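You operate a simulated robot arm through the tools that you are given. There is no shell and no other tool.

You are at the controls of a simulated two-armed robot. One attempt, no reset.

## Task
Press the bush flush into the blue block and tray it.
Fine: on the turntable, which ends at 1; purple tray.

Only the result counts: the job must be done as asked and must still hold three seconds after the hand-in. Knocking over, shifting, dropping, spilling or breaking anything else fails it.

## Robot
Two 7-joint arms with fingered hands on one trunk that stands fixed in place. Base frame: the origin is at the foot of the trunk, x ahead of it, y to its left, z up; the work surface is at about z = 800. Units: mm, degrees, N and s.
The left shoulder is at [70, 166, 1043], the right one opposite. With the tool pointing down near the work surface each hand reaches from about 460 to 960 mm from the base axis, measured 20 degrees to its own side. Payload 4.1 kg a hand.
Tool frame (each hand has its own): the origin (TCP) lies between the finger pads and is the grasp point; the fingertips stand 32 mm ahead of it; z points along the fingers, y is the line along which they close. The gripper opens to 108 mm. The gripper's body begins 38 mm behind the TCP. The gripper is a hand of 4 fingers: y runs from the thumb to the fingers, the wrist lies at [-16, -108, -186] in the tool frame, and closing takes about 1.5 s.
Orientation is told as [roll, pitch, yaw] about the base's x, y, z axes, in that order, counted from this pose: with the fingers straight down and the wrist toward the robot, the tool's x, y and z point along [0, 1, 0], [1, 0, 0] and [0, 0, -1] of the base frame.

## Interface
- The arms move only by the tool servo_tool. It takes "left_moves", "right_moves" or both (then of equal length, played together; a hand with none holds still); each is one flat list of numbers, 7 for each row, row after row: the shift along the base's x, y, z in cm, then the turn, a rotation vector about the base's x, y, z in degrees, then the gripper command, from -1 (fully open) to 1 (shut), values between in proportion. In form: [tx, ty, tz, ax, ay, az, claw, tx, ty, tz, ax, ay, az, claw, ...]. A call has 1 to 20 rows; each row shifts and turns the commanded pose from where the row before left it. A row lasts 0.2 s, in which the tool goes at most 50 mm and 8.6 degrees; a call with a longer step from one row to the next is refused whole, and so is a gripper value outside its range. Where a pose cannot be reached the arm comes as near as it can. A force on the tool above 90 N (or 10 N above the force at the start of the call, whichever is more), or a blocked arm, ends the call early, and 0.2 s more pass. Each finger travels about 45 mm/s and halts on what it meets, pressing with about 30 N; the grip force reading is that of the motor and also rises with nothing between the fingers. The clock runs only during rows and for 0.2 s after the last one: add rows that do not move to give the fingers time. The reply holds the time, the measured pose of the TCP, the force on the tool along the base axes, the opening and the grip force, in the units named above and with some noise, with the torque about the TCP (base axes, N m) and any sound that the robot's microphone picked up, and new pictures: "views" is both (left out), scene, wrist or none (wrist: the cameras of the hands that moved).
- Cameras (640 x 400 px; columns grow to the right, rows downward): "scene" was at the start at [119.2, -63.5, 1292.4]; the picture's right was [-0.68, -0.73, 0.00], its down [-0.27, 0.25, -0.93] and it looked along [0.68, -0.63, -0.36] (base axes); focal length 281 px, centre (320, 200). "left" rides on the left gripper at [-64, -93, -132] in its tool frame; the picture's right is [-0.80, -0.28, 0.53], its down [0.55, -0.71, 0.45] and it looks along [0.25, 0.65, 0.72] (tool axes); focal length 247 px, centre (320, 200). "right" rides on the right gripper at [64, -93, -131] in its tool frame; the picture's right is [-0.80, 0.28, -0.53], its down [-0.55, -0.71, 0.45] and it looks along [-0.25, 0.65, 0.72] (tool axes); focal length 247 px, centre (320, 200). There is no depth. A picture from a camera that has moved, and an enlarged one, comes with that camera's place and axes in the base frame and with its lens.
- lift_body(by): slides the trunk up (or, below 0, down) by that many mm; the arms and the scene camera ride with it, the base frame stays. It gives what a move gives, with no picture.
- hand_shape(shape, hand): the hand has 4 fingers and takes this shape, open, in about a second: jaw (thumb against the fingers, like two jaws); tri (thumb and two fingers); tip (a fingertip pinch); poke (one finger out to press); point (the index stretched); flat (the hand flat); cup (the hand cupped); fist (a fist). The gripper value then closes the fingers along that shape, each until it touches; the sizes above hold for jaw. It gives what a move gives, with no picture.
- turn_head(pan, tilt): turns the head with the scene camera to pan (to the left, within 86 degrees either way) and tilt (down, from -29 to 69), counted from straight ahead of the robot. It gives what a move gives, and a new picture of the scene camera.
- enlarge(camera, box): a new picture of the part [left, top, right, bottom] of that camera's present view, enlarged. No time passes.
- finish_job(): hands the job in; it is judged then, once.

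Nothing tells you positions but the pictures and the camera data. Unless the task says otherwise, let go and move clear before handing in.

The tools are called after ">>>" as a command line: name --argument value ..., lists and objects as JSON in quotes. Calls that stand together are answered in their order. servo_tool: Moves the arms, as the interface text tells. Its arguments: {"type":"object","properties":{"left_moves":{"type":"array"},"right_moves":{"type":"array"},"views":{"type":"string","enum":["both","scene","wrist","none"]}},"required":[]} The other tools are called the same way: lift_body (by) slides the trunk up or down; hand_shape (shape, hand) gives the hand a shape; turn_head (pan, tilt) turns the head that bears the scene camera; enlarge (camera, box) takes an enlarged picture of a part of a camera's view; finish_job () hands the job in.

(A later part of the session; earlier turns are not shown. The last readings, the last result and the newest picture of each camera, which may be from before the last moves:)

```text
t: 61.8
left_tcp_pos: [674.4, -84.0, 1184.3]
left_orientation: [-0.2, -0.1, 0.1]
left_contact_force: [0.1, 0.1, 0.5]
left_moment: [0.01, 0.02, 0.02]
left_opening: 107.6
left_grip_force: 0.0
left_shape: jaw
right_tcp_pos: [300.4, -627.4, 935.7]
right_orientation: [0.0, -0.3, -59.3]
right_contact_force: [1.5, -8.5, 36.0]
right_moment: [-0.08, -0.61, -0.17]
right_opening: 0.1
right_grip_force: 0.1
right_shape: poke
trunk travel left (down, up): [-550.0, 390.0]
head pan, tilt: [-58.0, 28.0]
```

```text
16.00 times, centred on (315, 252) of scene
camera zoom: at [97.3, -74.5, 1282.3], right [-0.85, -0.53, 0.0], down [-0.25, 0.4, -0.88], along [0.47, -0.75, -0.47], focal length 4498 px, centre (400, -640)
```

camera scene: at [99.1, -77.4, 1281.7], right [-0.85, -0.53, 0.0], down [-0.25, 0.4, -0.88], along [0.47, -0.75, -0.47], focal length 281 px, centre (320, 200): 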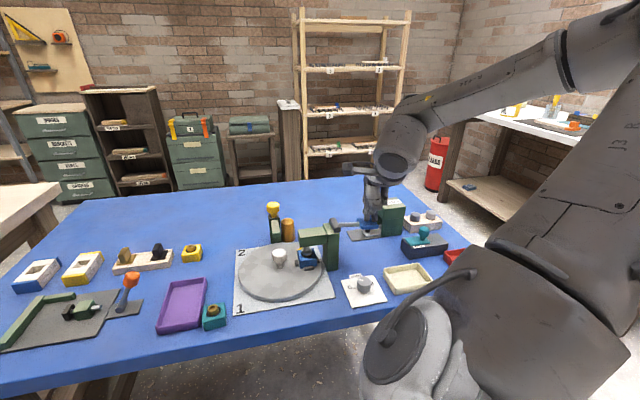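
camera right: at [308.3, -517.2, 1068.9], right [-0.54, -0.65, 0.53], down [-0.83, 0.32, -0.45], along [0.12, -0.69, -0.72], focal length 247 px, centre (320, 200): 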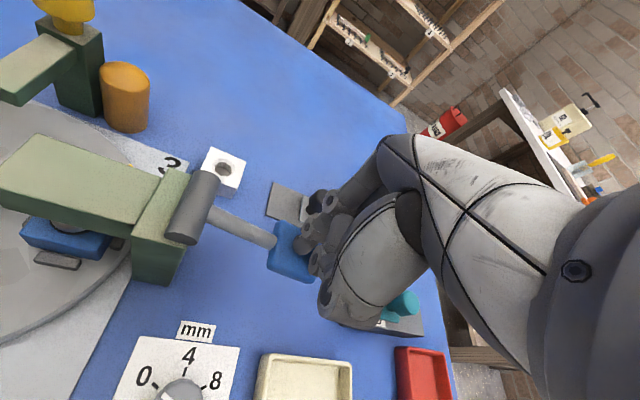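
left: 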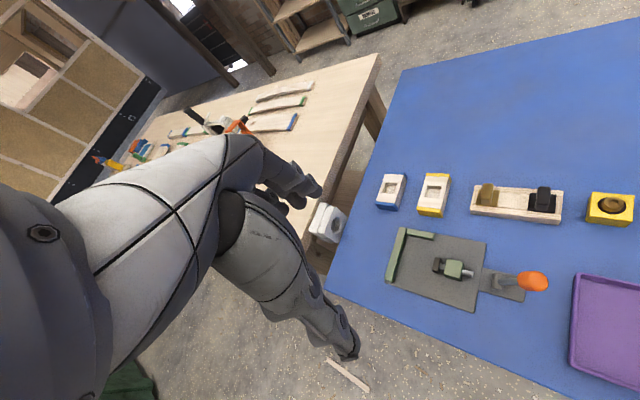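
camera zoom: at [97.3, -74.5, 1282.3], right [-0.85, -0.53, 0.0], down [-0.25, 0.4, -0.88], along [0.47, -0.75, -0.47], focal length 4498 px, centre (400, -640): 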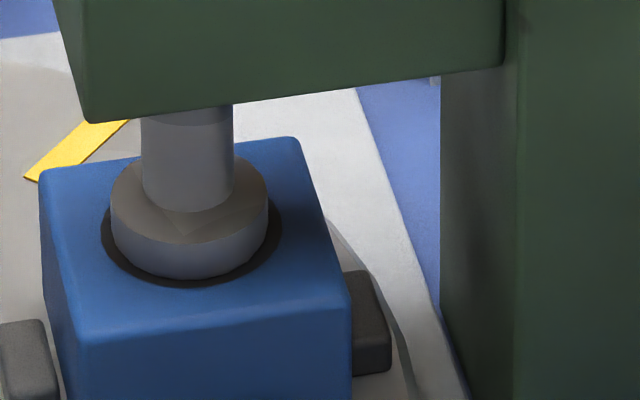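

It's a hard stop at 36 N with the ram not moving any further. I'll raise the hand and see whether the lever returns on its own.

>>> servo_tool --right_moves '[0, 0, 0.5, 0, 0, 0, -1, 0, 0, 1.5, 0, 0, 0, -1, 0, 0, 3.0, 0, 0, 0, -1, 0, 0, 3.0, 0, 0, 0, -1, 0, 0, 3.0, 0, 0, 0, -1, 0, 0, 0, 0, 0, 0, -1]' --views "both"

>>> enlarge --camera "scene" --box '[280, 180, 420, 280]'

>>> enlarge --camera "scene" --box '[300, 235, 335, 270]'

```text
t: 63.2
left_tcp_pos: [677.1, -87.0, 1183.4]
left_orientation: [-0.1, 0.0, 0.1]
left_contact_force: [0.1, -0.8, 0.3]
left_moment: [-0.03, -0.01, 0.02]
left_opening: 107.7
left_grip_force: 0.0
left_shape: jaw
right_tcp_pos: [301.6, -630.2, 1043.5]
right_orientation: [-0.1, 0.2, -59.2]
right_contact_force: [-0.1, 0.1, -0.8]
right_moment: [0.03, 0.0, 0.0]
right_opening: 0.0
right_grip_force: 0.1
right_shape: poke
trunk travel left (down, up): [-550.0, 390.0]
head pan, tilt: [-58.0, 28.0]
camera scene: at [99.7, -77.9, 1281.6], right [-0.85, -0.53, 0.0], down [-0.25, 0.4, -0.88], along [0.47, -0.75, -0.47], focal length 281 px, centre (320, 200)
camera right: at [309.1, -518.9, 1175.1], right [-0.54, -0.65, 0.53], down [-0.83, 0.33, -0.45], along [0.12, -0.69, -0.72], focal length 247 px, centre (320, 200)
```

scene: 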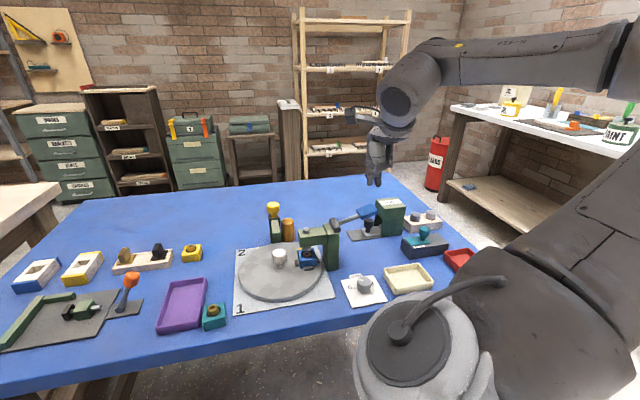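
right: 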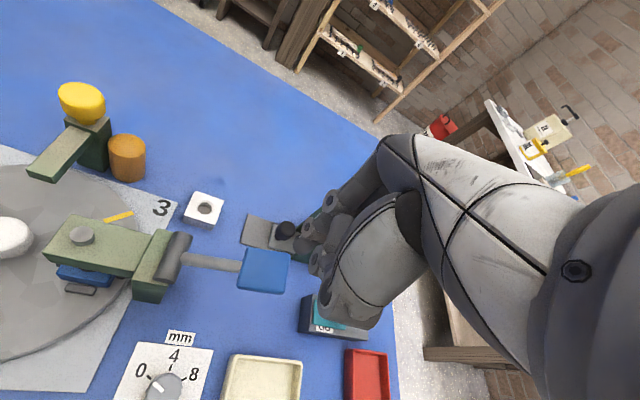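

```text
4.00 times, centred on (350, 230) of scene
camera zoom: at [99.7, -77.9, 1281.6], right [-0.85, -0.53, 0.0], down [-0.25, 0.4, -0.88], along [0.47, -0.75, -0.47], focal length 1124 px, centre (200, 80)
```

zoom: 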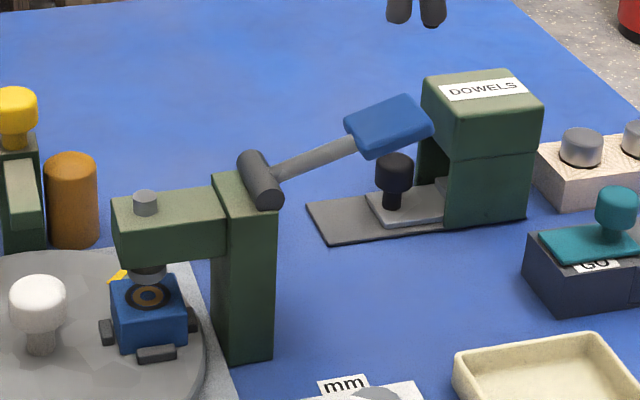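

```text
11.43 times, centred on (318, 252) of scene
camera zoom: at [99.7, -77.9, 1281.6], right [-0.85, -0.53, 0.0], down [-0.25, 0.4, -0.88], along [0.47, -0.75, -0.47], focal length 3213 px, centre (349, -400)
```

zoom: 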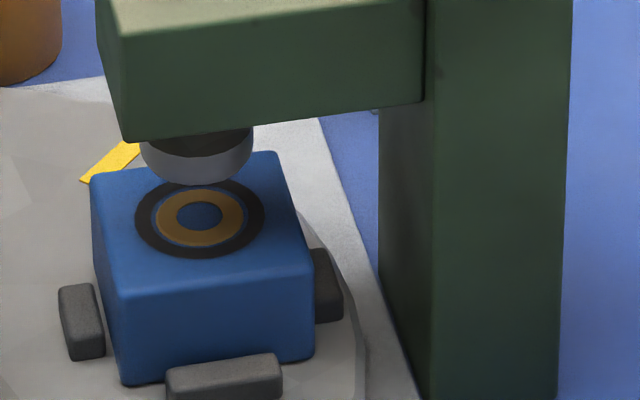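

The lever sprang back up and the bush is now flush in the blue block. Next I'll turn the table back counter-clockwise to 1, so I'm moving the hand over the knob again with the 20° tilt.

>>> servo_tool --right_moves '[2.64, 2.7, 0, -5.73, -3.4, 0, -1, 2.64, 2.7, 0, -5.73, -3.4, 0, -1, 2.64, 2.7, 0, -5.73, -3.4, 0, -1, 2.64, 2.7, 0, 0, 0, -7.9, -1, 2.64, 2.7, 0, 0, 0, -7.9, -1, 2.62, 2.73, 0, 0, 0, 0, -1, 0, 0, 0, 0, 0, 0, -1]' --views "none"

>>> hand_shape --hand "right" --shape "tri"

>>> turn_head --pan -43 --tilt 25

>>> enlarge --camera "right" --box '[100, 100, 480, 400]'

```text
t: 64.8
left_tcp_pos: [677.2, -87.2, 1183.4]
left_orientation: [0.1, -0.1, 0.1]
left_contact_force: [-0.1, -0.3, -0.4]
left_moment: [0.01, -0.03, 0.01]
left_opening: 107.8
left_grip_force: 0.0
left_shape: jaw
right_tcp_pos: [459.1, -469.7, 1042.7]
right_orientation: [0.1, -19.9, -75.1]
right_contact_force: [-0.4, 0.1, -0.3]
right_moment: [0.01, -0.04, 0.04]
right_opening: 0.0
right_grip_force: 0.0
right_shape: poke
trunk travel left (down, up): [-550.0, 390.0]
head pan, tilt: [-58.0, 28.0]
```

```text
t: 65.7
left_tcp_pos: [676.8, -85.2, 1183.3]
left_orientation: [0.0, 0.0, 0.1]
left_contact_force: [-0.5, -0.5, 0.1]
left_moment: [-0.01, -0.01, 0.01]
left_opening: 107.6
left_grip_force: 0.1
left_shape: jaw
right_tcp_pos: [458.7, -468.0, 1043.0]
right_orientation: [-0.2, -20.0, -75.1]
right_contact_force: [0.3, 0.4, 0.2]
right_moment: [0.01, 0.0, 0.0]
right_opening: 107.8
right_grip_force: 0.1
right_shape: tri
trunk travel left (down, up): [-550.0, 390.0]
head pan, tilt: [-58.0, 28.0]
```

```text
t: 66.5
left_tcp_pos: [675.0, -86.7, 1183.5]
left_orientation: [0.0, 0.0, 0.1]
left_contact_force: [0.2, -0.1, 0.3]
left_moment: [-0.01, 0.0, -0.01]
left_opening: 107.7
left_grip_force: 0.1
left_shape: jaw
right_tcp_pos: [459.8, -467.3, 1043.0]
right_orientation: [-0.1, -19.9, -74.9]
right_contact_force: [-0.6, -0.2, 0.5]
right_moment: [0.01, -0.02, 0.0]
right_opening: 107.7
right_grip_force: 0.1
right_shape: tri
trunk travel left (down, up): [-550.0, 390.0]
head pan, tilt: [-43.0, 25.0]
camera scene: at [118.4, -63.1, 1286.5], right [-0.68, -0.73, 0.0], down [-0.31, 0.29, -0.91], along [0.66, -0.62, -0.42], focal length 281 px, centre (320, 200)
```

scene: 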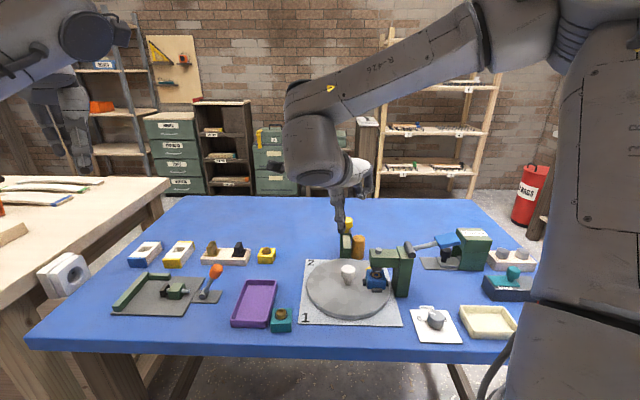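

```text
1.33 times, centred on (290, 250) of right
camera zoom: at [487.6, -324.6, 1134.8], right [-0.75, -0.29, 0.6], down [-0.66, 0.35, -0.66], along [-0.02, -0.89, -0.45], focal length 329 px, centre (360, 133)
```

zoom: 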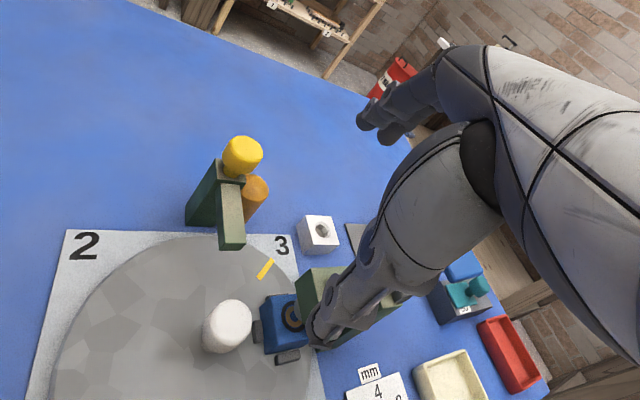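

The mark is exactly at 3. I'll turn to yaw -60°, descend on the knob and grip it fully.

>>> servo_tool --right_moves '[-0.05, -0.05, -3.0, 0, 0, 7.5, -0.1, -0.05, -0.05, -3.0, 0, 0, 7.5, -0.1, 0, 0, -4.0, 0, 0, 0, -0.1, 0, 0, -3.0, 0, 0, 0, -0.1, 0, 0, -2.5, 0, 0, 0, -0.1, 0, 0, -2.2, 0, 0, 0, -0.1, 0, 0, 0, 0, 0, 0, -0.1]' --views "both"

>>> enlarge --camera "right" --box '[200, 140, 440, 380]'

```text
t: 68.0
left_tcp_pos: [676.6, -86.5, 1183.9]
left_orientation: [0.1, 0.0, 0.2]
left_contact_force: [-0.2, 0.5, -0.3]
left_moment: [0.03, -0.02, -0.01]
left_opening: 107.7
left_grip_force: 0.0
left_shape: jaw
right_tcp_pos: [459.3, -468.4, 866.9]
right_orientation: [0.0, -19.9, -60.0]
right_contact_force: [0.4, -1.0, 0.0]
right_moment: [0.0, -0.02, -0.04]
right_opening: 59.9
right_grip_force: 0.0
right_shape: tri
trunk travel left (down, up): [-550.0, 390.0]
head pan, tilt: [-43.0, 25.0]
camera scene: at [118.0, -62.7, 1286.6], right [-0.68, -0.73, 0.0], down [-0.31, 0.29, -0.91], along [0.66, -0.62, -0.42], focal length 281 px, centre (320, 200)
camera right: at [447.1, -322.8, 958.2], right [-0.65, -0.47, 0.6], down [-0.73, 0.17, -0.66], along [0.21, -0.87, -0.45], focal length 247 px, centre (320, 200)
```

scene: 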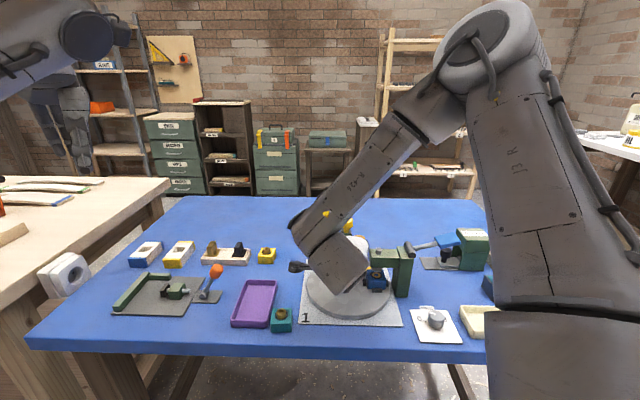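
right: 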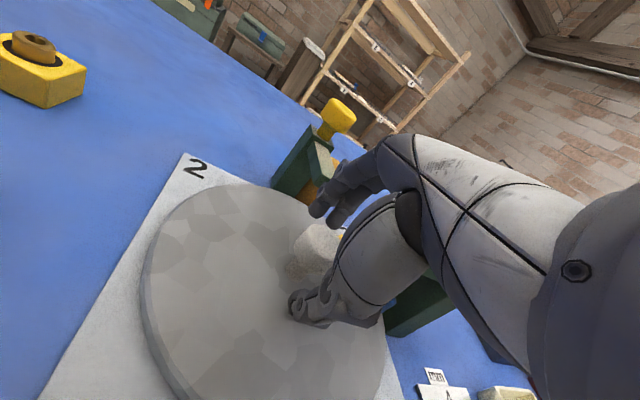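

```text
1.67 times, centred on (320, 260) of right
camera zoom: at [447.1, -322.8, 958.2], right [-0.65, -0.47, 0.6], down [-0.73, 0.17, -0.66], along [0.21, -0.87, -0.45], focal length 412 px, centre (320, 100)
```

zoom: 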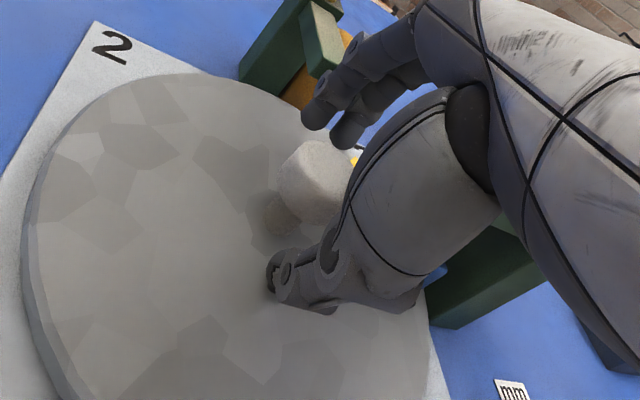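

The knob is between the fingers. I'll grip fully and turn counter-clockwise 45°.

>>> servo_tool --right_moves '[0, 0, -0.1, 0, 0, 0, 0.5, 0, 0, 0, 0, 0, 0, 1.0, 0, 0, 0, 0, 0, 0, 1.0, 0, 0, 0, 0, 0, 0, 1.0, 0, 0, 0, 0, 0, 0, 1.0, 0, 0, 0, 0, 0, 0, 1.0, -0.03, -0.04, 0, 0, 0, 5, 1.0, -0.03, -0.04, 0, 0, 0, 7.5, 1.0, -0.03, -0.04, 0, 0, 0, 7.5, 1.0, 0, 0, 0, 0, 0, 0, 1.0]' --views "both"

>>> enlarge --camera "scene" --box '[280, 210, 430, 340]'

>>> enlarge --camera "right" --box '[200, 140, 440, 380]'

```text
t: 70.2
left_tcp_pos: [677.7, -86.7, 1183.4]
left_orientation: [0.0, 0.1, 0.1]
left_contact_force: [-0.3, 0.9, 0.3]
left_moment: [-0.01, 0.01, 0.0]
left_opening: 107.9
left_grip_force: 0.0
left_shape: jaw
right_tcp_pos: [456.7, -469.8, 863.3]
right_orientation: [-0.1, -19.9, -40.0]
right_contact_force: [-5.5, 0.3, -9.6]
right_moment: [-0.03, 0.04, -0.02]
right_opening: 25.3
right_grip_force: 29.8
right_shape: tri
trunk travel left (down, up): [-550.0, 390.0]
head pan, tilt: [-43.0, 25.0]
camera scene: at [118.8, -63.5, 1286.4], right [-0.68, -0.73, 0.0], down [-0.31, 0.29, -0.91], along [0.66, -0.62, -0.42], focal length 281 px, centre (320, 200)
camera right: at [397.3, -337.1, 956.2], right [-0.45, -0.66, 0.6], down [-0.75, -0.09, -0.66], along [0.49, -0.74, -0.45], focal length 247 px, centre (320, 200)
```

scene: 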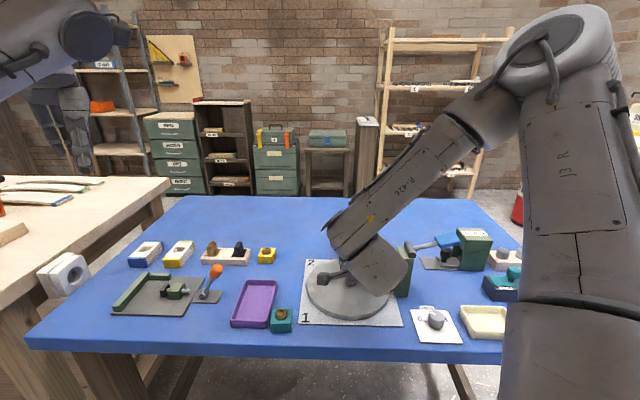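
right: 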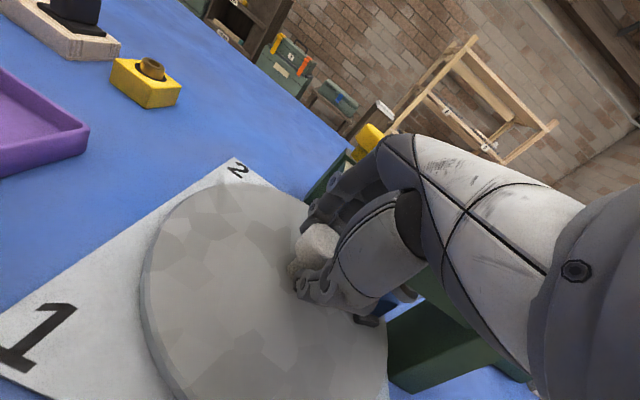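

```text
3.08 times, centred on (355, 275) of scene
camera zoom: at [118.8, -63.5, 1286.4], right [-0.68, -0.73, 0.0], down [-0.31, 0.29, -0.91], along [0.66, -0.62, -0.42], focal length 865 px, centre (212, -31)
```

zoom: 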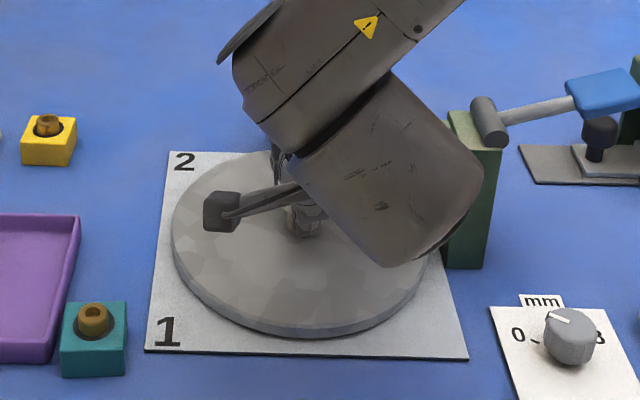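

```text
1.67 times, centred on (320, 260) of right
camera zoom: at [397.3, -337.1, 956.2], right [-0.45, -0.66, 0.6], down [-0.75, -0.09, -0.66], along [0.49, -0.74, -0.45], focal length 412 px, centre (320, 100)
```

zoom: 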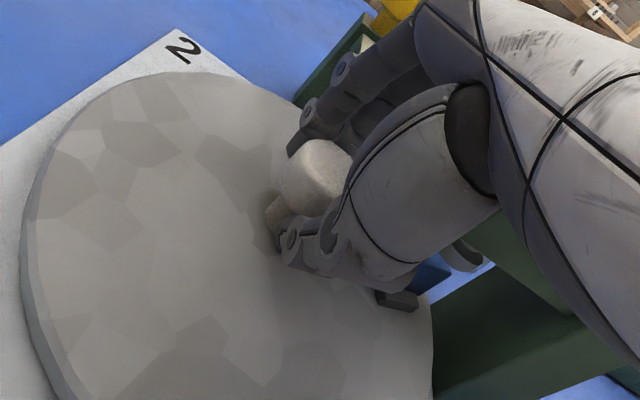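

It's turning freely. I'll continue to yaw -15°, release, and see where the disc stands.

>>> servo_tool --right_moves '[-0.01, -0.05, 0, 0, 0, 8.3, 1.0, -0.01, -0.05, 0, 0, 0, 8.3, 1.0, -0.01, -0.05, 0, 0, 0, 8.3, 1.0, 0, 0, 0, 0, 0, 0, 1.0, 0, 0, 0, 0, 0, 0, 0.5, 0, 0, 0, 0, 0, 0, 0.1, 0, 0, 0, 0, 0, 0, -0.1, 0, 0, 2.0, 0, 0, 0, -0.1, 0, 0, 3.0, 0, 0, 0, -0.1, 0, 0, 3.0, 0, 0, 0, -0.1, 0, 0, 0, 0, 0, 0, -0.1]' --views "both"

>>> enlarge --camera "scene" --box '[280, 210, 430, 340]'

>>> enlarge --camera "right" --box '[100, 140, 440, 400]'

```text
t: 72.7
left_tcp_pos: [677.5, -87.7, 1183.1]
left_orientation: [0.0, 0.2, 0.0]
left_contact_force: [-0.1, 0.4, 0.2]
left_moment: [0.02, 0.01, 0.01]
left_opening: 107.5
left_grip_force: 0.0
left_shape: jaw
right_tcp_pos: [457.8, -472.7, 943.5]
right_orientation: [0.0, -20.0, -15.3]
right_contact_force: [0.1, -0.3, -0.2]
right_moment: [0.0, -0.02, -0.02]
right_opening: 58.8
right_grip_force: 0.0
right_shape: tri
trunk travel left (down, up): [-550.0, 390.0]
head pan, tilt: [-43.0, 25.0]
camera scene: at [119.0, -63.7, 1286.4], right [-0.68, -0.73, 0.0], down [-0.31, 0.29, -0.91], along [0.66, -0.62, -0.42], focal length 281 px, centre (320, 200)
camera right: at [347.2, -376.6, 1036.4], right [-0.13, -0.79, 0.6], down [-0.64, -0.4, -0.66], along [0.76, -0.46, -0.45], focal length 247 px, centre (320, 200)
```

scene: 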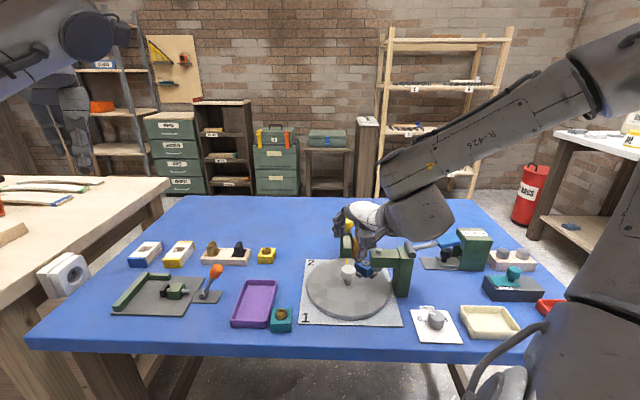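
right: 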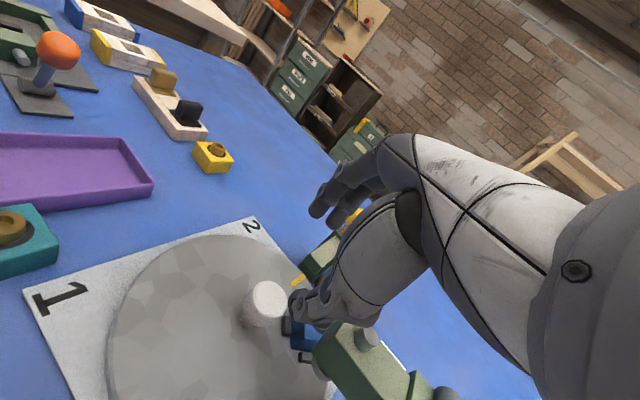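

```text
3.08 times, centred on (355, 275) of scene
camera zoom: at [119.0, -63.7, 1286.4], right [-0.68, -0.73, 0.0], down [-0.31, 0.29, -0.91], along [0.66, -0.62, -0.42], focal length 865 px, centre (212, -31)
```

zoom: 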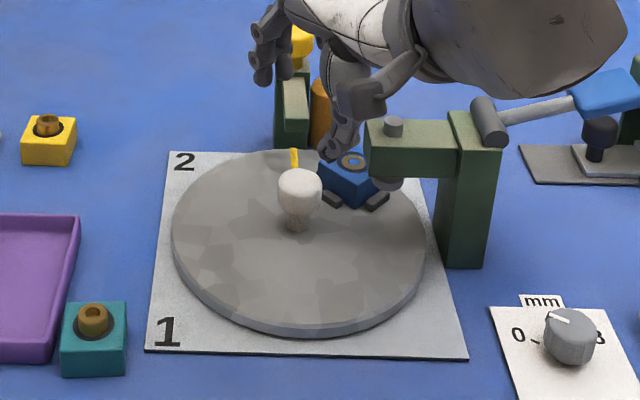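

```text
1.54 times, centred on (270, 270) of right
camera zoom: at [347.2, -376.6, 1036.4], right [-0.13, -0.79, 0.6], down [-0.64, -0.4, -0.66], along [0.76, -0.46, -0.45], focal length 380 px, centre (397, 92)
```

zoom: 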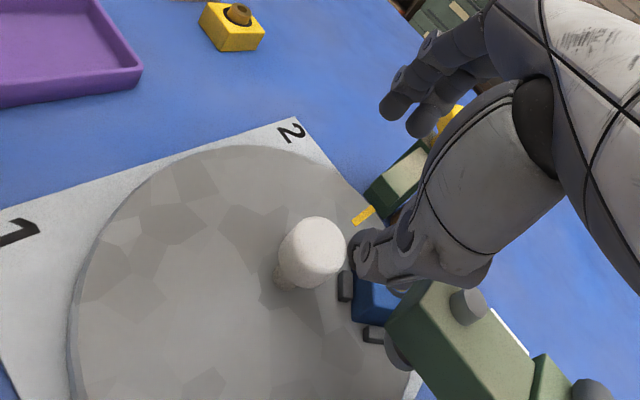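

The mark shows 137.5° still to go. I'll swing the hand back to yaw -85° at height, descend and grip again.

>>> servo_tool --right_moves '[0.03, 0.05, 0, 0, 0, -7.8, -0.05, 0.03, 0.05, 0, 0, 0, -7.8, -0.05, 0.03, 0.05, 0, 0, 0, -7.8, -0.05, 0.03, 0.05, 0, 0, 0, -7.8, -0.05, 0.03, 0.06, 0, 0, 0, -7.8, -0.05, 0.03, 0.06, 0, 0, 0, -7.8, -0.05, 0.03, 0.06, 0, 0, 0, -7.8, -0.05, 0.03, 0.06, 0, 0, 0, -7.8, -0.05, 0.03, 0.06, 0, 0, 0, -7.4, -0.05, 0, 0, -2.5, 0, 0, 0, -0.05, 0, 0, -2.5, 0, 0, 0, -0.05, 0, 0, -2.0, 0, 0, 0, -0.05, 0, 0, -0.8, 0, 0, 0, -0.05, 0, 0, 0, 0, 0, 0, -0.05]' --views "both"

>>> enlarge --camera "scene" --box '[280, 210, 430, 340]'

>>> enlarge --camera "right" --box '[200, 140, 440, 380]'

```text
t: 75.7
left_tcp_pos: [675.6, -86.6, 1182.7]
left_orientation: [0.1, 0.0, 0.1]
left_contact_force: [-0.2, 0.2, 0.1]
left_moment: [0.01, 0.03, 0.02]
left_opening: 107.6
left_grip_force: 0.0
left_shape: jaw
right_tcp_pos: [459.6, -466.3, 866.9]
right_orientation: [-0.1, -20.1, -84.9]
right_contact_force: [-0.3, -0.3, 0.7]
right_moment: [-0.03, -0.04, -0.03]
right_opening: 57.2
right_grip_force: 0.2
right_shape: tri
trunk travel left (down, up): [-550.0, 390.0]
head pan, tilt: [-43.0, 25.0]
camera scene: at [118.5, -63.0, 1286.5], right [-0.68, -0.73, 0.0], down [-0.31, 0.29, -0.91], along [0.66, -0.62, -0.42], focal length 281 px, centre (320, 200)
camera right: at [512.1, -330.1, 958.3], right [-0.79, -0.15, 0.6], down [-0.59, 0.46, -0.66], along [-0.17, -0.87, -0.45], focal length 247 px, centre (320, 200)
```

scene: 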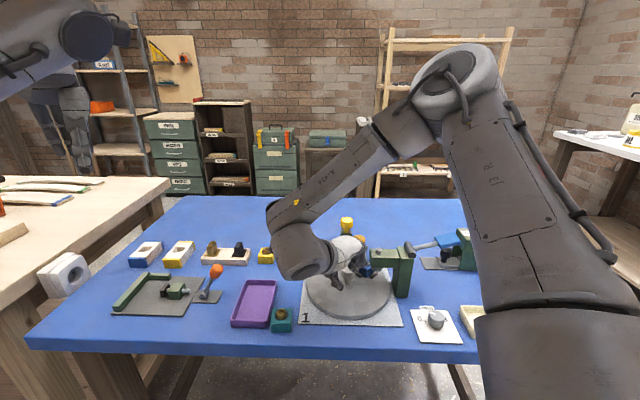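
right: 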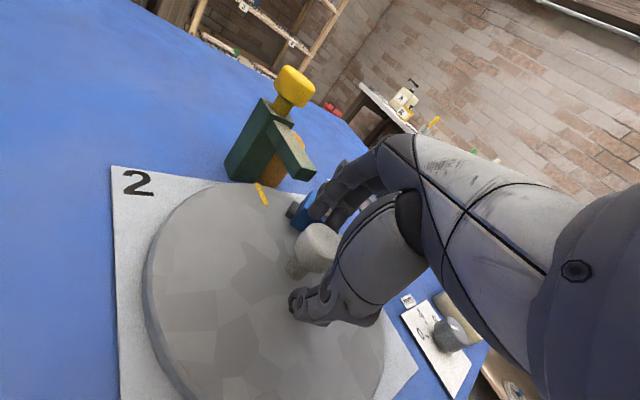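

```text
3.08 times, centred on (355, 275) of scene
camera zoom: at [118.5, -63.0, 1286.5], right [-0.68, -0.73, 0.0], down [-0.31, 0.29, -0.91], along [0.66, -0.62, -0.42], focal length 865 px, centre (212, -31)
```

zoom: 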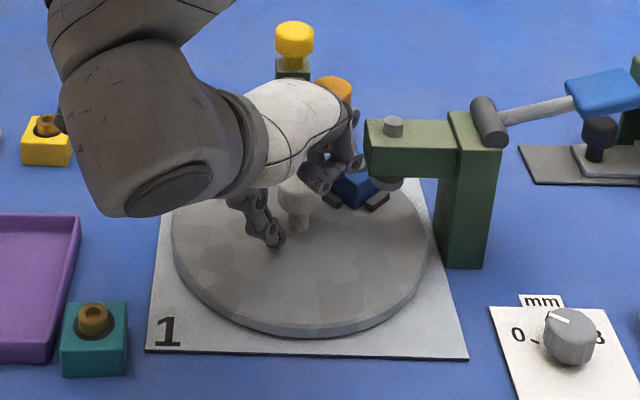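

```text
1.67 times, centred on (320, 260) of right
camera zoom: at [512.1, -330.1, 958.3], right [-0.79, -0.15, 0.6], down [-0.59, 0.46, -0.66], along [-0.17, -0.87, -0.45], focal length 412 px, centre (320, 100)
```

zoom: 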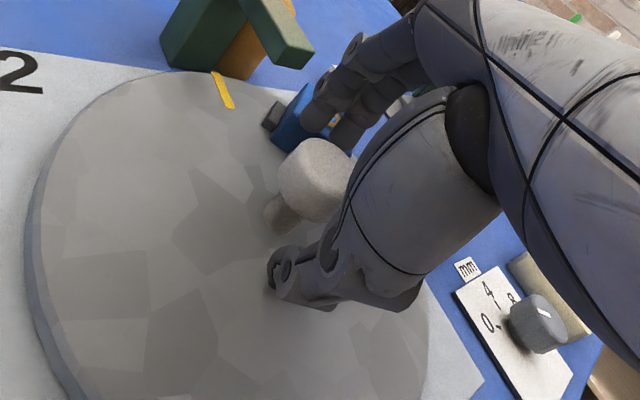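

No contact on the way down. I'll grip and turn counter-clockwise.

>>> servo_tool --right_moves '[0, 0, -0.15, 0, 0, 0, 0.5, 0, -0.1, 0, 0, 0, 0, 1.0, 0, 0, 0, 0, 0, 0, 1.0, 0, 0, 0, 0, 0, 0, 1.0, 0, 0, 0, 0, 0, 0, 1.0, 0, 0, 0, 0, 0, 0, 1.0, -0.03, -0.03, 0, 0, 0, 5, 1.0, -0.03, -0.03, 0, 0, 0, 7.5, 1.0, -0.03, -0.04, 0, 0, 0, 7.5, 1.0, -0.03, -0.04, 0, 0, 0, 7.5, 1.0, 0, 0, 0, 0, 0, 0, 1.0]' --views "both"

>>> enlarge --camera "right" --box '[120, 100, 440, 400]'

```text
t: 78.0
left_tcp_pos: [676.9, -87.1, 1183.8]
left_orientation: [0.1, 0.1, 0.2]
left_contact_force: [0.0, -0.8, -0.4]
left_moment: [0.06, 0.01, -0.02]
left_opening: 107.7
left_grip_force: 0.1
left_shape: jaw
right_tcp_pos: [459.4, -469.6, 865.1]
right_orientation: [0.0, -20.0, -57.3]
right_contact_force: [-10.6, -0.3, -13.0]
right_moment: [-0.02, 0.14, -0.01]
right_opening: 25.0
right_grip_force: 29.8
right_shape: tri
trunk travel left (down, up): [-550.0, 390.0]
head pan, tilt: [-43.0, 25.0]
camera scene: at [118.4, -64.0, 1286.4], right [-0.68, -0.73, 0.0], down [-0.31, 0.29, -0.91], along [0.66, -0.62, -0.42], focal length 281 px, centre (320, 200)
camera right: at [441.0, -324.3, 956.5], right [-0.63, -0.5, 0.6], down [-0.74, 0.13, -0.66], along [0.25, -0.86, -0.45], focal length 247 px, centre (320, 200)
```

scene: 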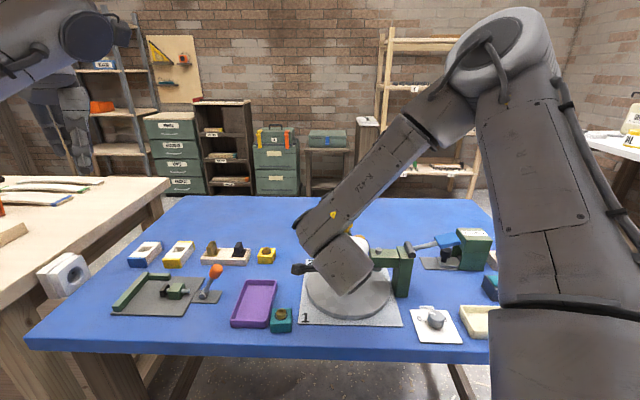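
right: 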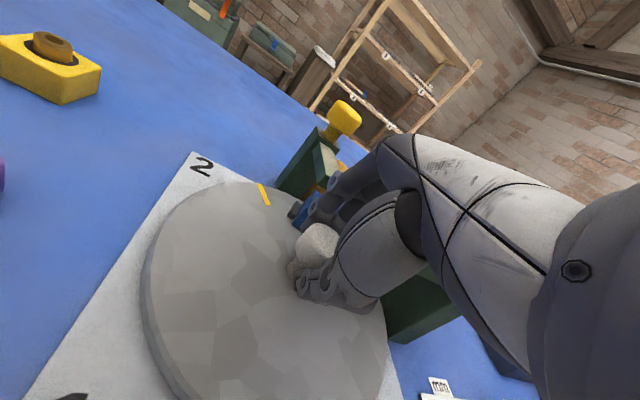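

```text
1.33 times, centred on (280, 250) of right
camera zoom: at [441.0, -324.3, 956.5], right [-0.63, -0.5, 0.6], down [-0.74, 0.13, -0.66], along [0.25, -0.86, -0.45], focal length 329 px, centre (373, 133)
```

zoom: 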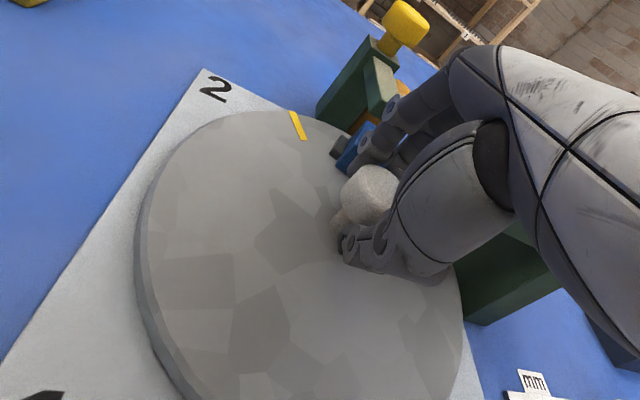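

>>> servo_tool --right_moves '[-0.06, -0.03, 0, 0, 0, 7, 1.0, -0.05, -0.04, 0, 0, 0, 7, 1.0, -0.04, -0.04, 0, 0, 0, 7, 1.0, -0.03, -0.04, 0, 0, 0, 7, 1.0, -0.03, -0.04, 0, 0, 0, 7, 1.0, -0.03, -0.04, 0, 0, 0, 7, 1.0, 0, 0, 0, 0, 0, 0, 1.0]' --views "both"

>>> enlarge --camera "right" --box '[120, 100, 440, 400]'

>>> enlarge --camera "scene" --box '[280, 210, 430, 340]'

```text
t: 79.7
left_tcp_pos: [677.2, -86.5, 1183.5]
left_orientation: [0.1, 0.1, 0.2]
left_contact_force: [-1.4, 0.7, -0.1]
left_moment: [-0.01, -0.04, 0.0]
left_opening: 107.7
left_grip_force: 0.0
left_shape: jaw
right_tcp_pos: [456.6, -472.7, 865.1]
right_orientation: [-0.1, -19.8, -15.4]
right_contact_force: [-7.2, -1.8, -12.6]
right_moment: [-0.06, 0.14, -0.02]
right_opening: 24.9
right_grip_force: 29.9
right_shape: tri
trunk travel left (down, up): [-550.0, 390.0]
head pan, tilt: [-43.0, 25.0]
camera scene: at [118.5, -64.2, 1286.4], right [-0.68, -0.73, 0.0], down [-0.31, 0.29, -0.91], along [0.66, -0.62, -0.42], focal length 281 px, centre (320, 200)
camera right: at [345.7, -375.8, 956.5], right [-0.13, -0.79, 0.6], down [-0.64, -0.39, -0.66], along [0.76, -0.47, -0.45], focal length 247 px, centre (320, 200)
```

scene: 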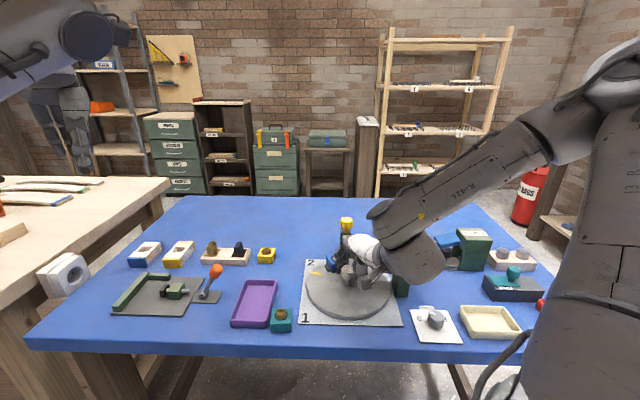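
right: 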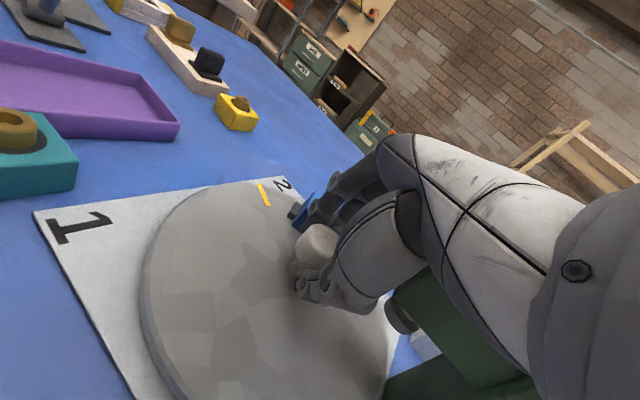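

```text
1.33 times, centred on (280, 250) of right
camera zoom: at [345.7, -375.8, 956.5], right [-0.13, -0.79, 0.6], down [-0.64, -0.39, -0.66], along [0.76, -0.47, -0.45], focal length 329 px, centre (373, 133)
```

zoom: 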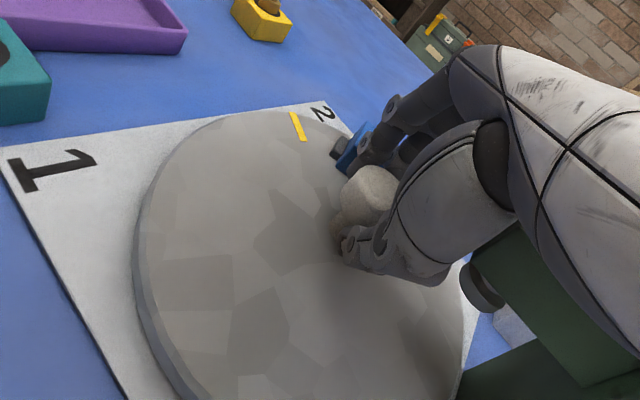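

```text
3.08 times, centred on (355, 275) of scene
camera zoom: at [118.5, -64.2, 1286.4], right [-0.68, -0.73, 0.0], down [-0.31, 0.29, -0.91], along [0.66, -0.62, -0.42], focal length 865 px, centre (212, -31)
```

zoom: 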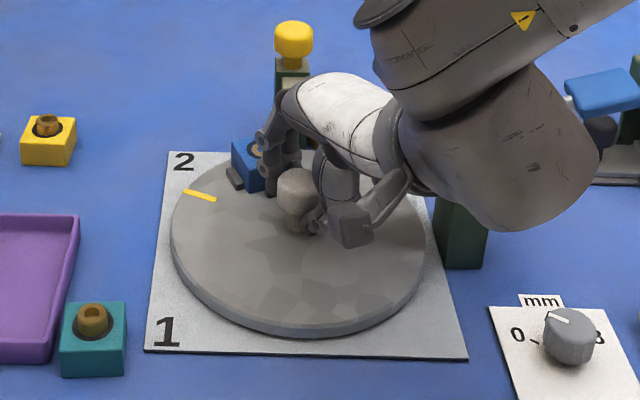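

About 70° remains. I'll do one more regrip cycle: release, rise, swing back to yaw -85°, and descend.

>>> servo_tool --right_moves '[0, 0, 0, 0, 0, 0, 0.5, 0, 0, 0, 0, 0, 0, 0.1, 0, 0, 0, 0, 0, 0, -0.05, 0, 0, 2.0, 0, 0, 0, -0.05, 0, 0, 3.0, 0, 0, 0, -0.05, 0, 0, 2.8, 0, 0, 0, -0.05, 0.045, 0.055, 0, 0, 0, -7.8, -0.05, 0.045, 0.055, 0, 0, 0, -7.8, -0.05, 0.045, 0.055, 0, 0, 0, -7.8, -0.05, 0.045, 0.055, 0, 0, 0, -7.8, -0.05, 0.045, 0.055, 0, 0, 0, -7.8, -0.05, 0.045, 0.055, 0, 0, 0, -7.8, -0.05, 0.045, 0.055, 0, 0, 0, -7.8, -0.05, 0.045, 0.055, 0, 0, 0, -7.8, -0.05, 0.045, 0.055, 0, 0, 0, -7.4, -0.05, 0, 0, -2.5, 0, 0, 0, -0.05, 0, 0, -2.5, 0, 0, 0, -0.05, 0, 0, -2.0, 0, 0, 0, -0.05, 0, 0, -0.8, 0, 0, 0, -0.05, 0, 0, 0, 0, 0, 0, -0.05]' --views "both"

>>> enlarge --camera "right" --box '[120, 100, 440, 400]'

```text
t: 83.8
left_tcp_pos: [676.3, -84.9, 1184.9]
left_orientation: [0.0, 0.0, 0.1]
left_contact_force: [-0.1, 0.3, -0.1]
left_moment: [0.01, 0.0, 0.03]
left_opening: 107.3
left_grip_force: 0.0
left_shape: jaw
right_tcp_pos: [459.9, -465.2, 865.8]
right_orientation: [-0.1, -20.0, -85.2]
right_contact_force: [-0.6, -0.2, 0.6]
right_moment: [0.0, 0.0, -0.01]
right_opening: 56.5
right_grip_force: 0.1
right_shape: tri
trunk travel left (down, up): [-550.0, 390.0]
head pan, tilt: [-43.0, 25.0]
camera scene: at [118.5, -63.0, 1286.5], right [-0.68, -0.73, 0.0], down [-0.31, 0.29, -0.91], along [0.66, -0.62, -0.42], focal length 281 px, centre (320, 200)
camera right: at [512.8, -329.4, 957.2], right [-0.79, -0.15, 0.6], down [-0.59, 0.46, -0.66], along [-0.18, -0.87, -0.45], focal length 247 px, centre (320, 200)
```

scene: 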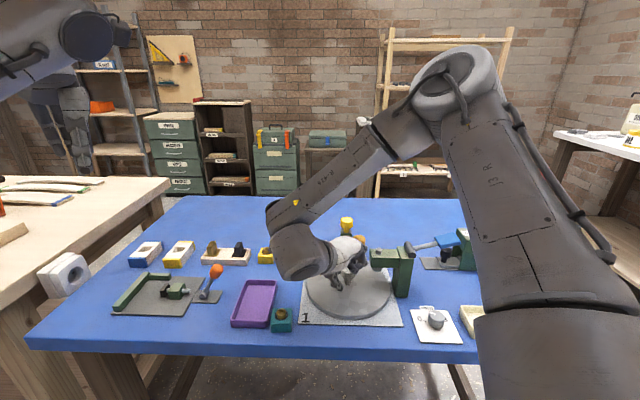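
right: 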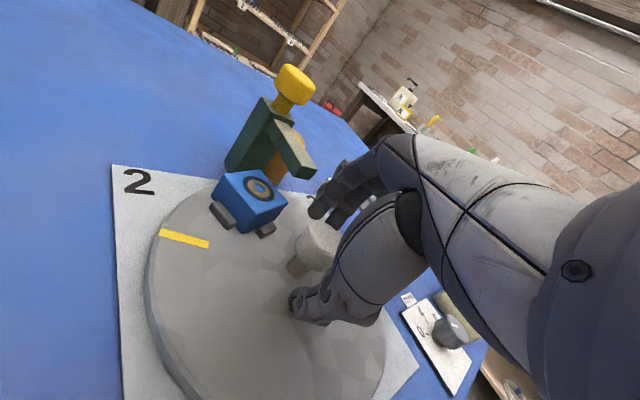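

```text
1.33 times, centred on (280, 250) of right
camera zoom: at [512.8, -329.4, 957.2], right [-0.79, -0.15, 0.6], down [-0.59, 0.46, -0.66], along [-0.18, -0.87, -0.45], focal length 329 px, centre (373, 133)
```

zoom: 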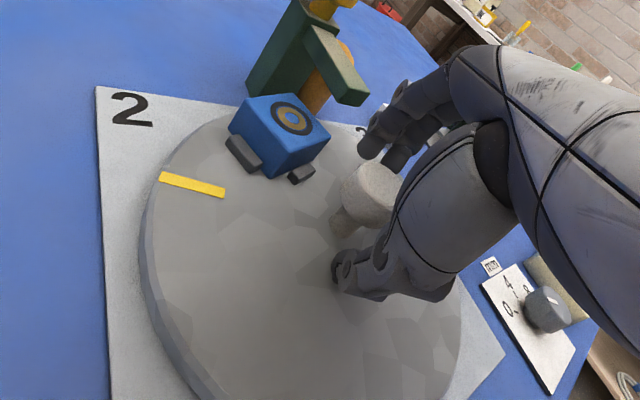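

>>> servo_tool --right_moves '[0, -0.2, -0.05, 0, 0, 0, 0.5, 0, 0, 0, 0, 0, 0, 1.0, 0, 0, 0, 0, 0, 0, 1.0, 0, 0, 0, 0, 0, 0, 1.0, 0, 0, 0, 0, 0, 0, 1.0, 0, 0, 0, 0, 0, 0, 1.0, -0.04, -0.03, 0, 0, 0, 6, 1.0, -0.05, -0.03, 0, 0, 0, 7, 1.0, -0.05, -0.03, 0, 0, 0, 7, 1.0, -0.05, -0.03, 0, 0, 0, 7, 1.0, -0.05, -0.03, 0, 0, 0, 7, 1.0, -0.04, -0.04, 0, 0, 0, 7, 1.0, -0.03, -0.04, 0, 0, 0, 7, 1.0, -0.03, -0.04, 0, 0, 0, 7, 1.0, 0, 0, 0, 0, 0, 0, 1.0]' --views "both"

>>> enlarge --camera "right" --box '[80, 100, 440, 400]'

>>> enlarge --camera "scene" --box '[280, 210, 430, 340]'

```text
t: 87.0
left_tcp_pos: [676.3, -87.0, 1184.0]
left_orientation: [0.0, 0.0, 0.2]
left_contact_force: [0.4, 0.1, 0.6]
left_moment: [0.0, 0.01, -0.01]
left_opening: 107.7
left_grip_force: 0.1
left_shape: jaw
right_tcp_pos: [455.7, -471.4, 863.6]
right_orientation: [-0.1, -19.9, -30.2]
right_contact_force: [-8.4, 0.6, -9.9]
right_moment: [-0.02, 0.11, -0.01]
right_opening: 24.7
right_grip_force: 30.4
right_shape: tri
trunk travel left (down, up): [-550.0, 390.0]
head pan, tilt: [-43.0, 25.0]
camera scene: at [118.4, -63.5, 1286.4], right [-0.68, -0.73, 0.0], down [-0.31, 0.29, -0.91], along [0.66, -0.62, -0.42], focal length 281 px, centre (320, 200)
camera right: at [374.4, -349.6, 956.1], right [-0.33, -0.73, 0.6], down [-0.72, -0.22, -0.66], along [0.61, -0.65, -0.45], focal length 247 px, centre (320, 200)
```

scene: 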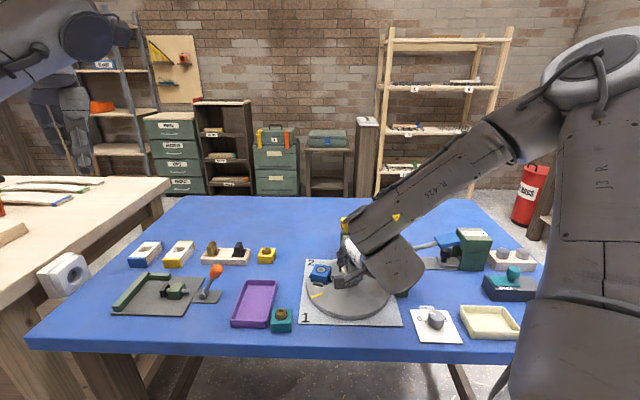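
right: 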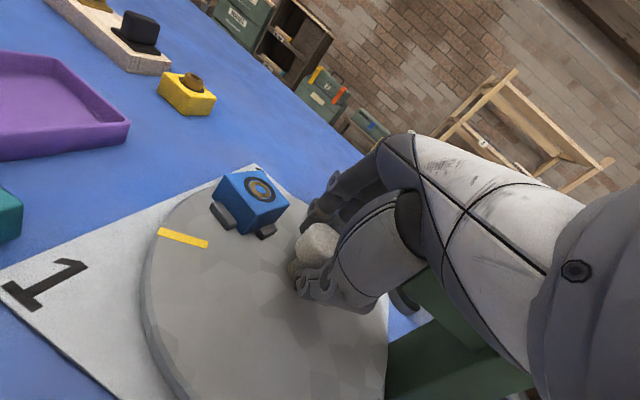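

```text
1.33 times, centred on (260, 250) of right
camera zoom: at [374.4, -349.6, 956.1], right [-0.33, -0.73, 0.6], down [-0.72, -0.22, -0.66], along [0.61, -0.65, -0.45], focal length 329 px, centre (400, 133)
```

zoom: 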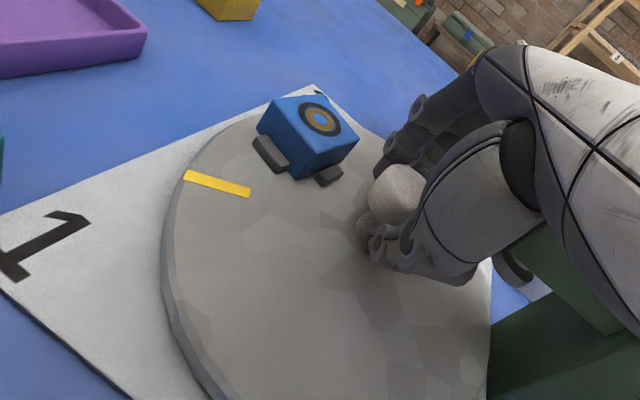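

```text
3.08 times, centred on (355, 275) of scene
camera zoom: at [118.4, -63.5, 1286.4], right [-0.68, -0.73, 0.0], down [-0.31, 0.29, -0.91], along [0.66, -0.62, -0.42], focal length 865 px, centre (212, -31)
```

zoom: 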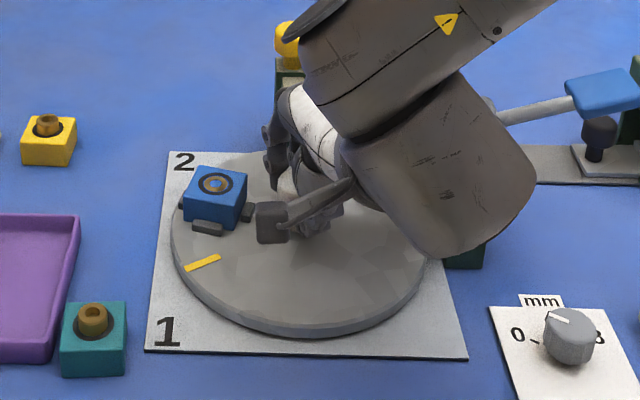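

The mark is about 14° short of 1. I'll turn the last 14° and then release.

>>> servo_tool --right_moves '[-0.01, -0.04, 0, 0, 0, 7, 1.0, -0.01, -0.04, 0, 0, 0, 7, 1.0, 0, 0, 0, 0, 0, 0, 1.0, 0, 0, 0, 0, 0, 0, 0.5, 0, 0, 0, 0, 0, 0, 0.1, 0, 0, 0, 0, 0, 0, -0.05, 0, 0, 2.0, 0, 0, 0, -0.05, 0, 0, 3.0, 0, 0, 0, -0.05, 0, 0, 4.0, 0, 0, 0, -0.05, 0, 0, 4.0, 0, 0, 0, -0.05, 0, 0, 0, 0, 0, 0, -0.05]' --views "both"

>>> enlarge --camera "scene" --box '[280, 240, 430, 340]'

>>> enlarge --camera "right" --box '[40, 140, 360, 400]'

```text
t: 89.5
left_tcp_pos: [677.7, -87.0, 1183.0]
left_orientation: [0.1, 0.0, 0.1]
left_contact_force: [0.6, -1.0, -0.1]
left_moment: [0.01, 0.0, 0.02]
left_opening: 107.8
left_grip_force: 0.1
left_shape: jaw
right_tcp_pos: [456.2, -473.2, 994.2]
right_orientation: [0.0, -19.9, -16.3]
right_contact_force: [0.1, 1.0, 0.1]
right_moment: [0.03, -0.01, 0.07]
right_opening: 56.5
right_grip_force: 0.1
right_shape: tri
trunk travel left (down, up): [-550.0, 390.0]
head pan, tilt: [-43.0, 25.0]
camera scene: at [119.1, -64.3, 1286.3], right [-0.68, -0.73, 0.0], down [-0.31, 0.29, -0.91], along [0.66, -0.62, -0.42], focal length 281 px, centre (320, 200)
camera right: at [347.8, -374.3, 1086.4], right [-0.14, -0.79, 0.6], down [-0.64, -0.38, -0.66], along [0.75, -0.48, -0.45], focal length 247 px, centre (320, 200)
```

scene: 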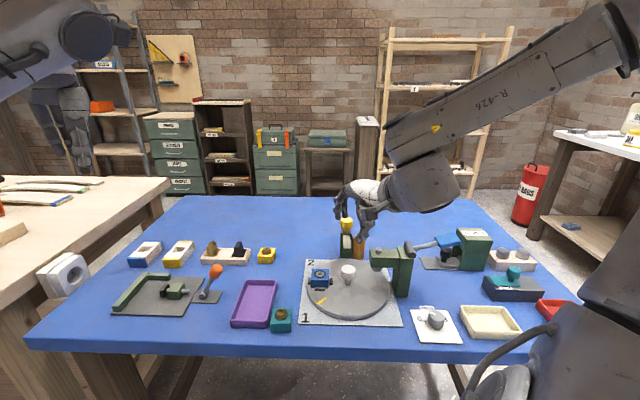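
right: 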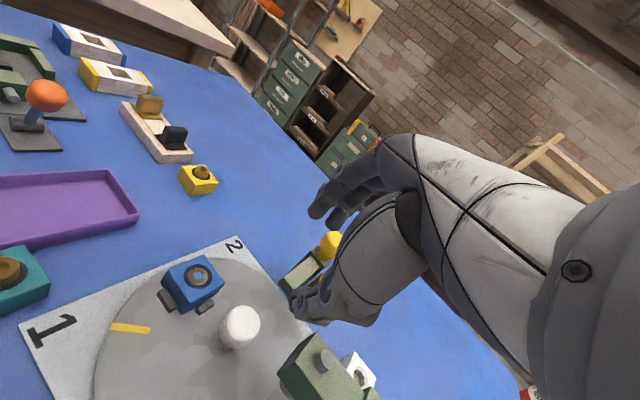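

```text
4.00 times, centred on (355, 290) of scene
camera zoom: at [119.1, -64.3, 1286.3], right [-0.68, -0.73, 0.0], down [-0.31, 0.29, -0.91], along [0.66, -0.62, -0.42], focal length 1124 px, centre (180, -160)
```

zoom: 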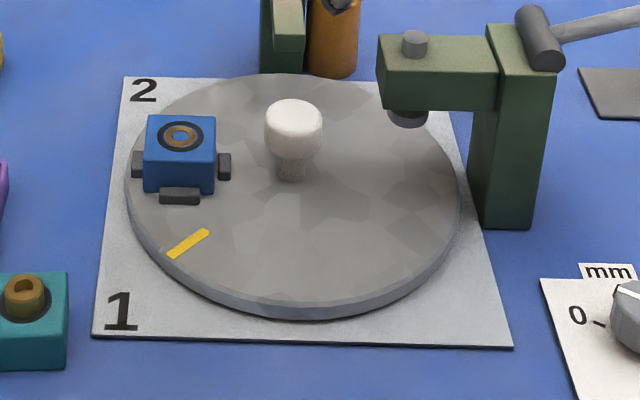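

```text
1.54 times, centred on (200, 270) of right
camera zoom: at [347.8, -374.3, 1086.4], right [-0.14, -0.79, 0.6], down [-0.64, -0.38, -0.66], along [0.75, -0.48, -0.45], focal length 380 px, centre (505, 92)
```

zoom: 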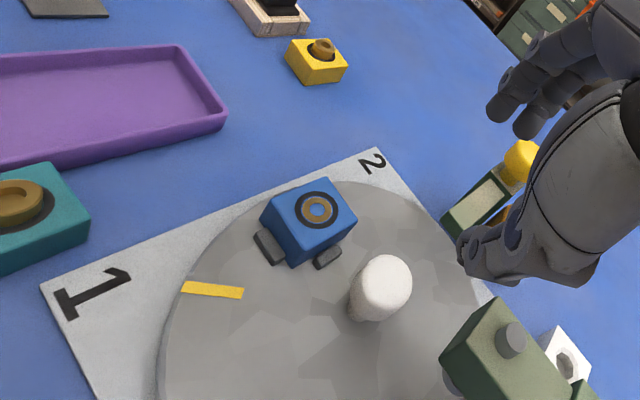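

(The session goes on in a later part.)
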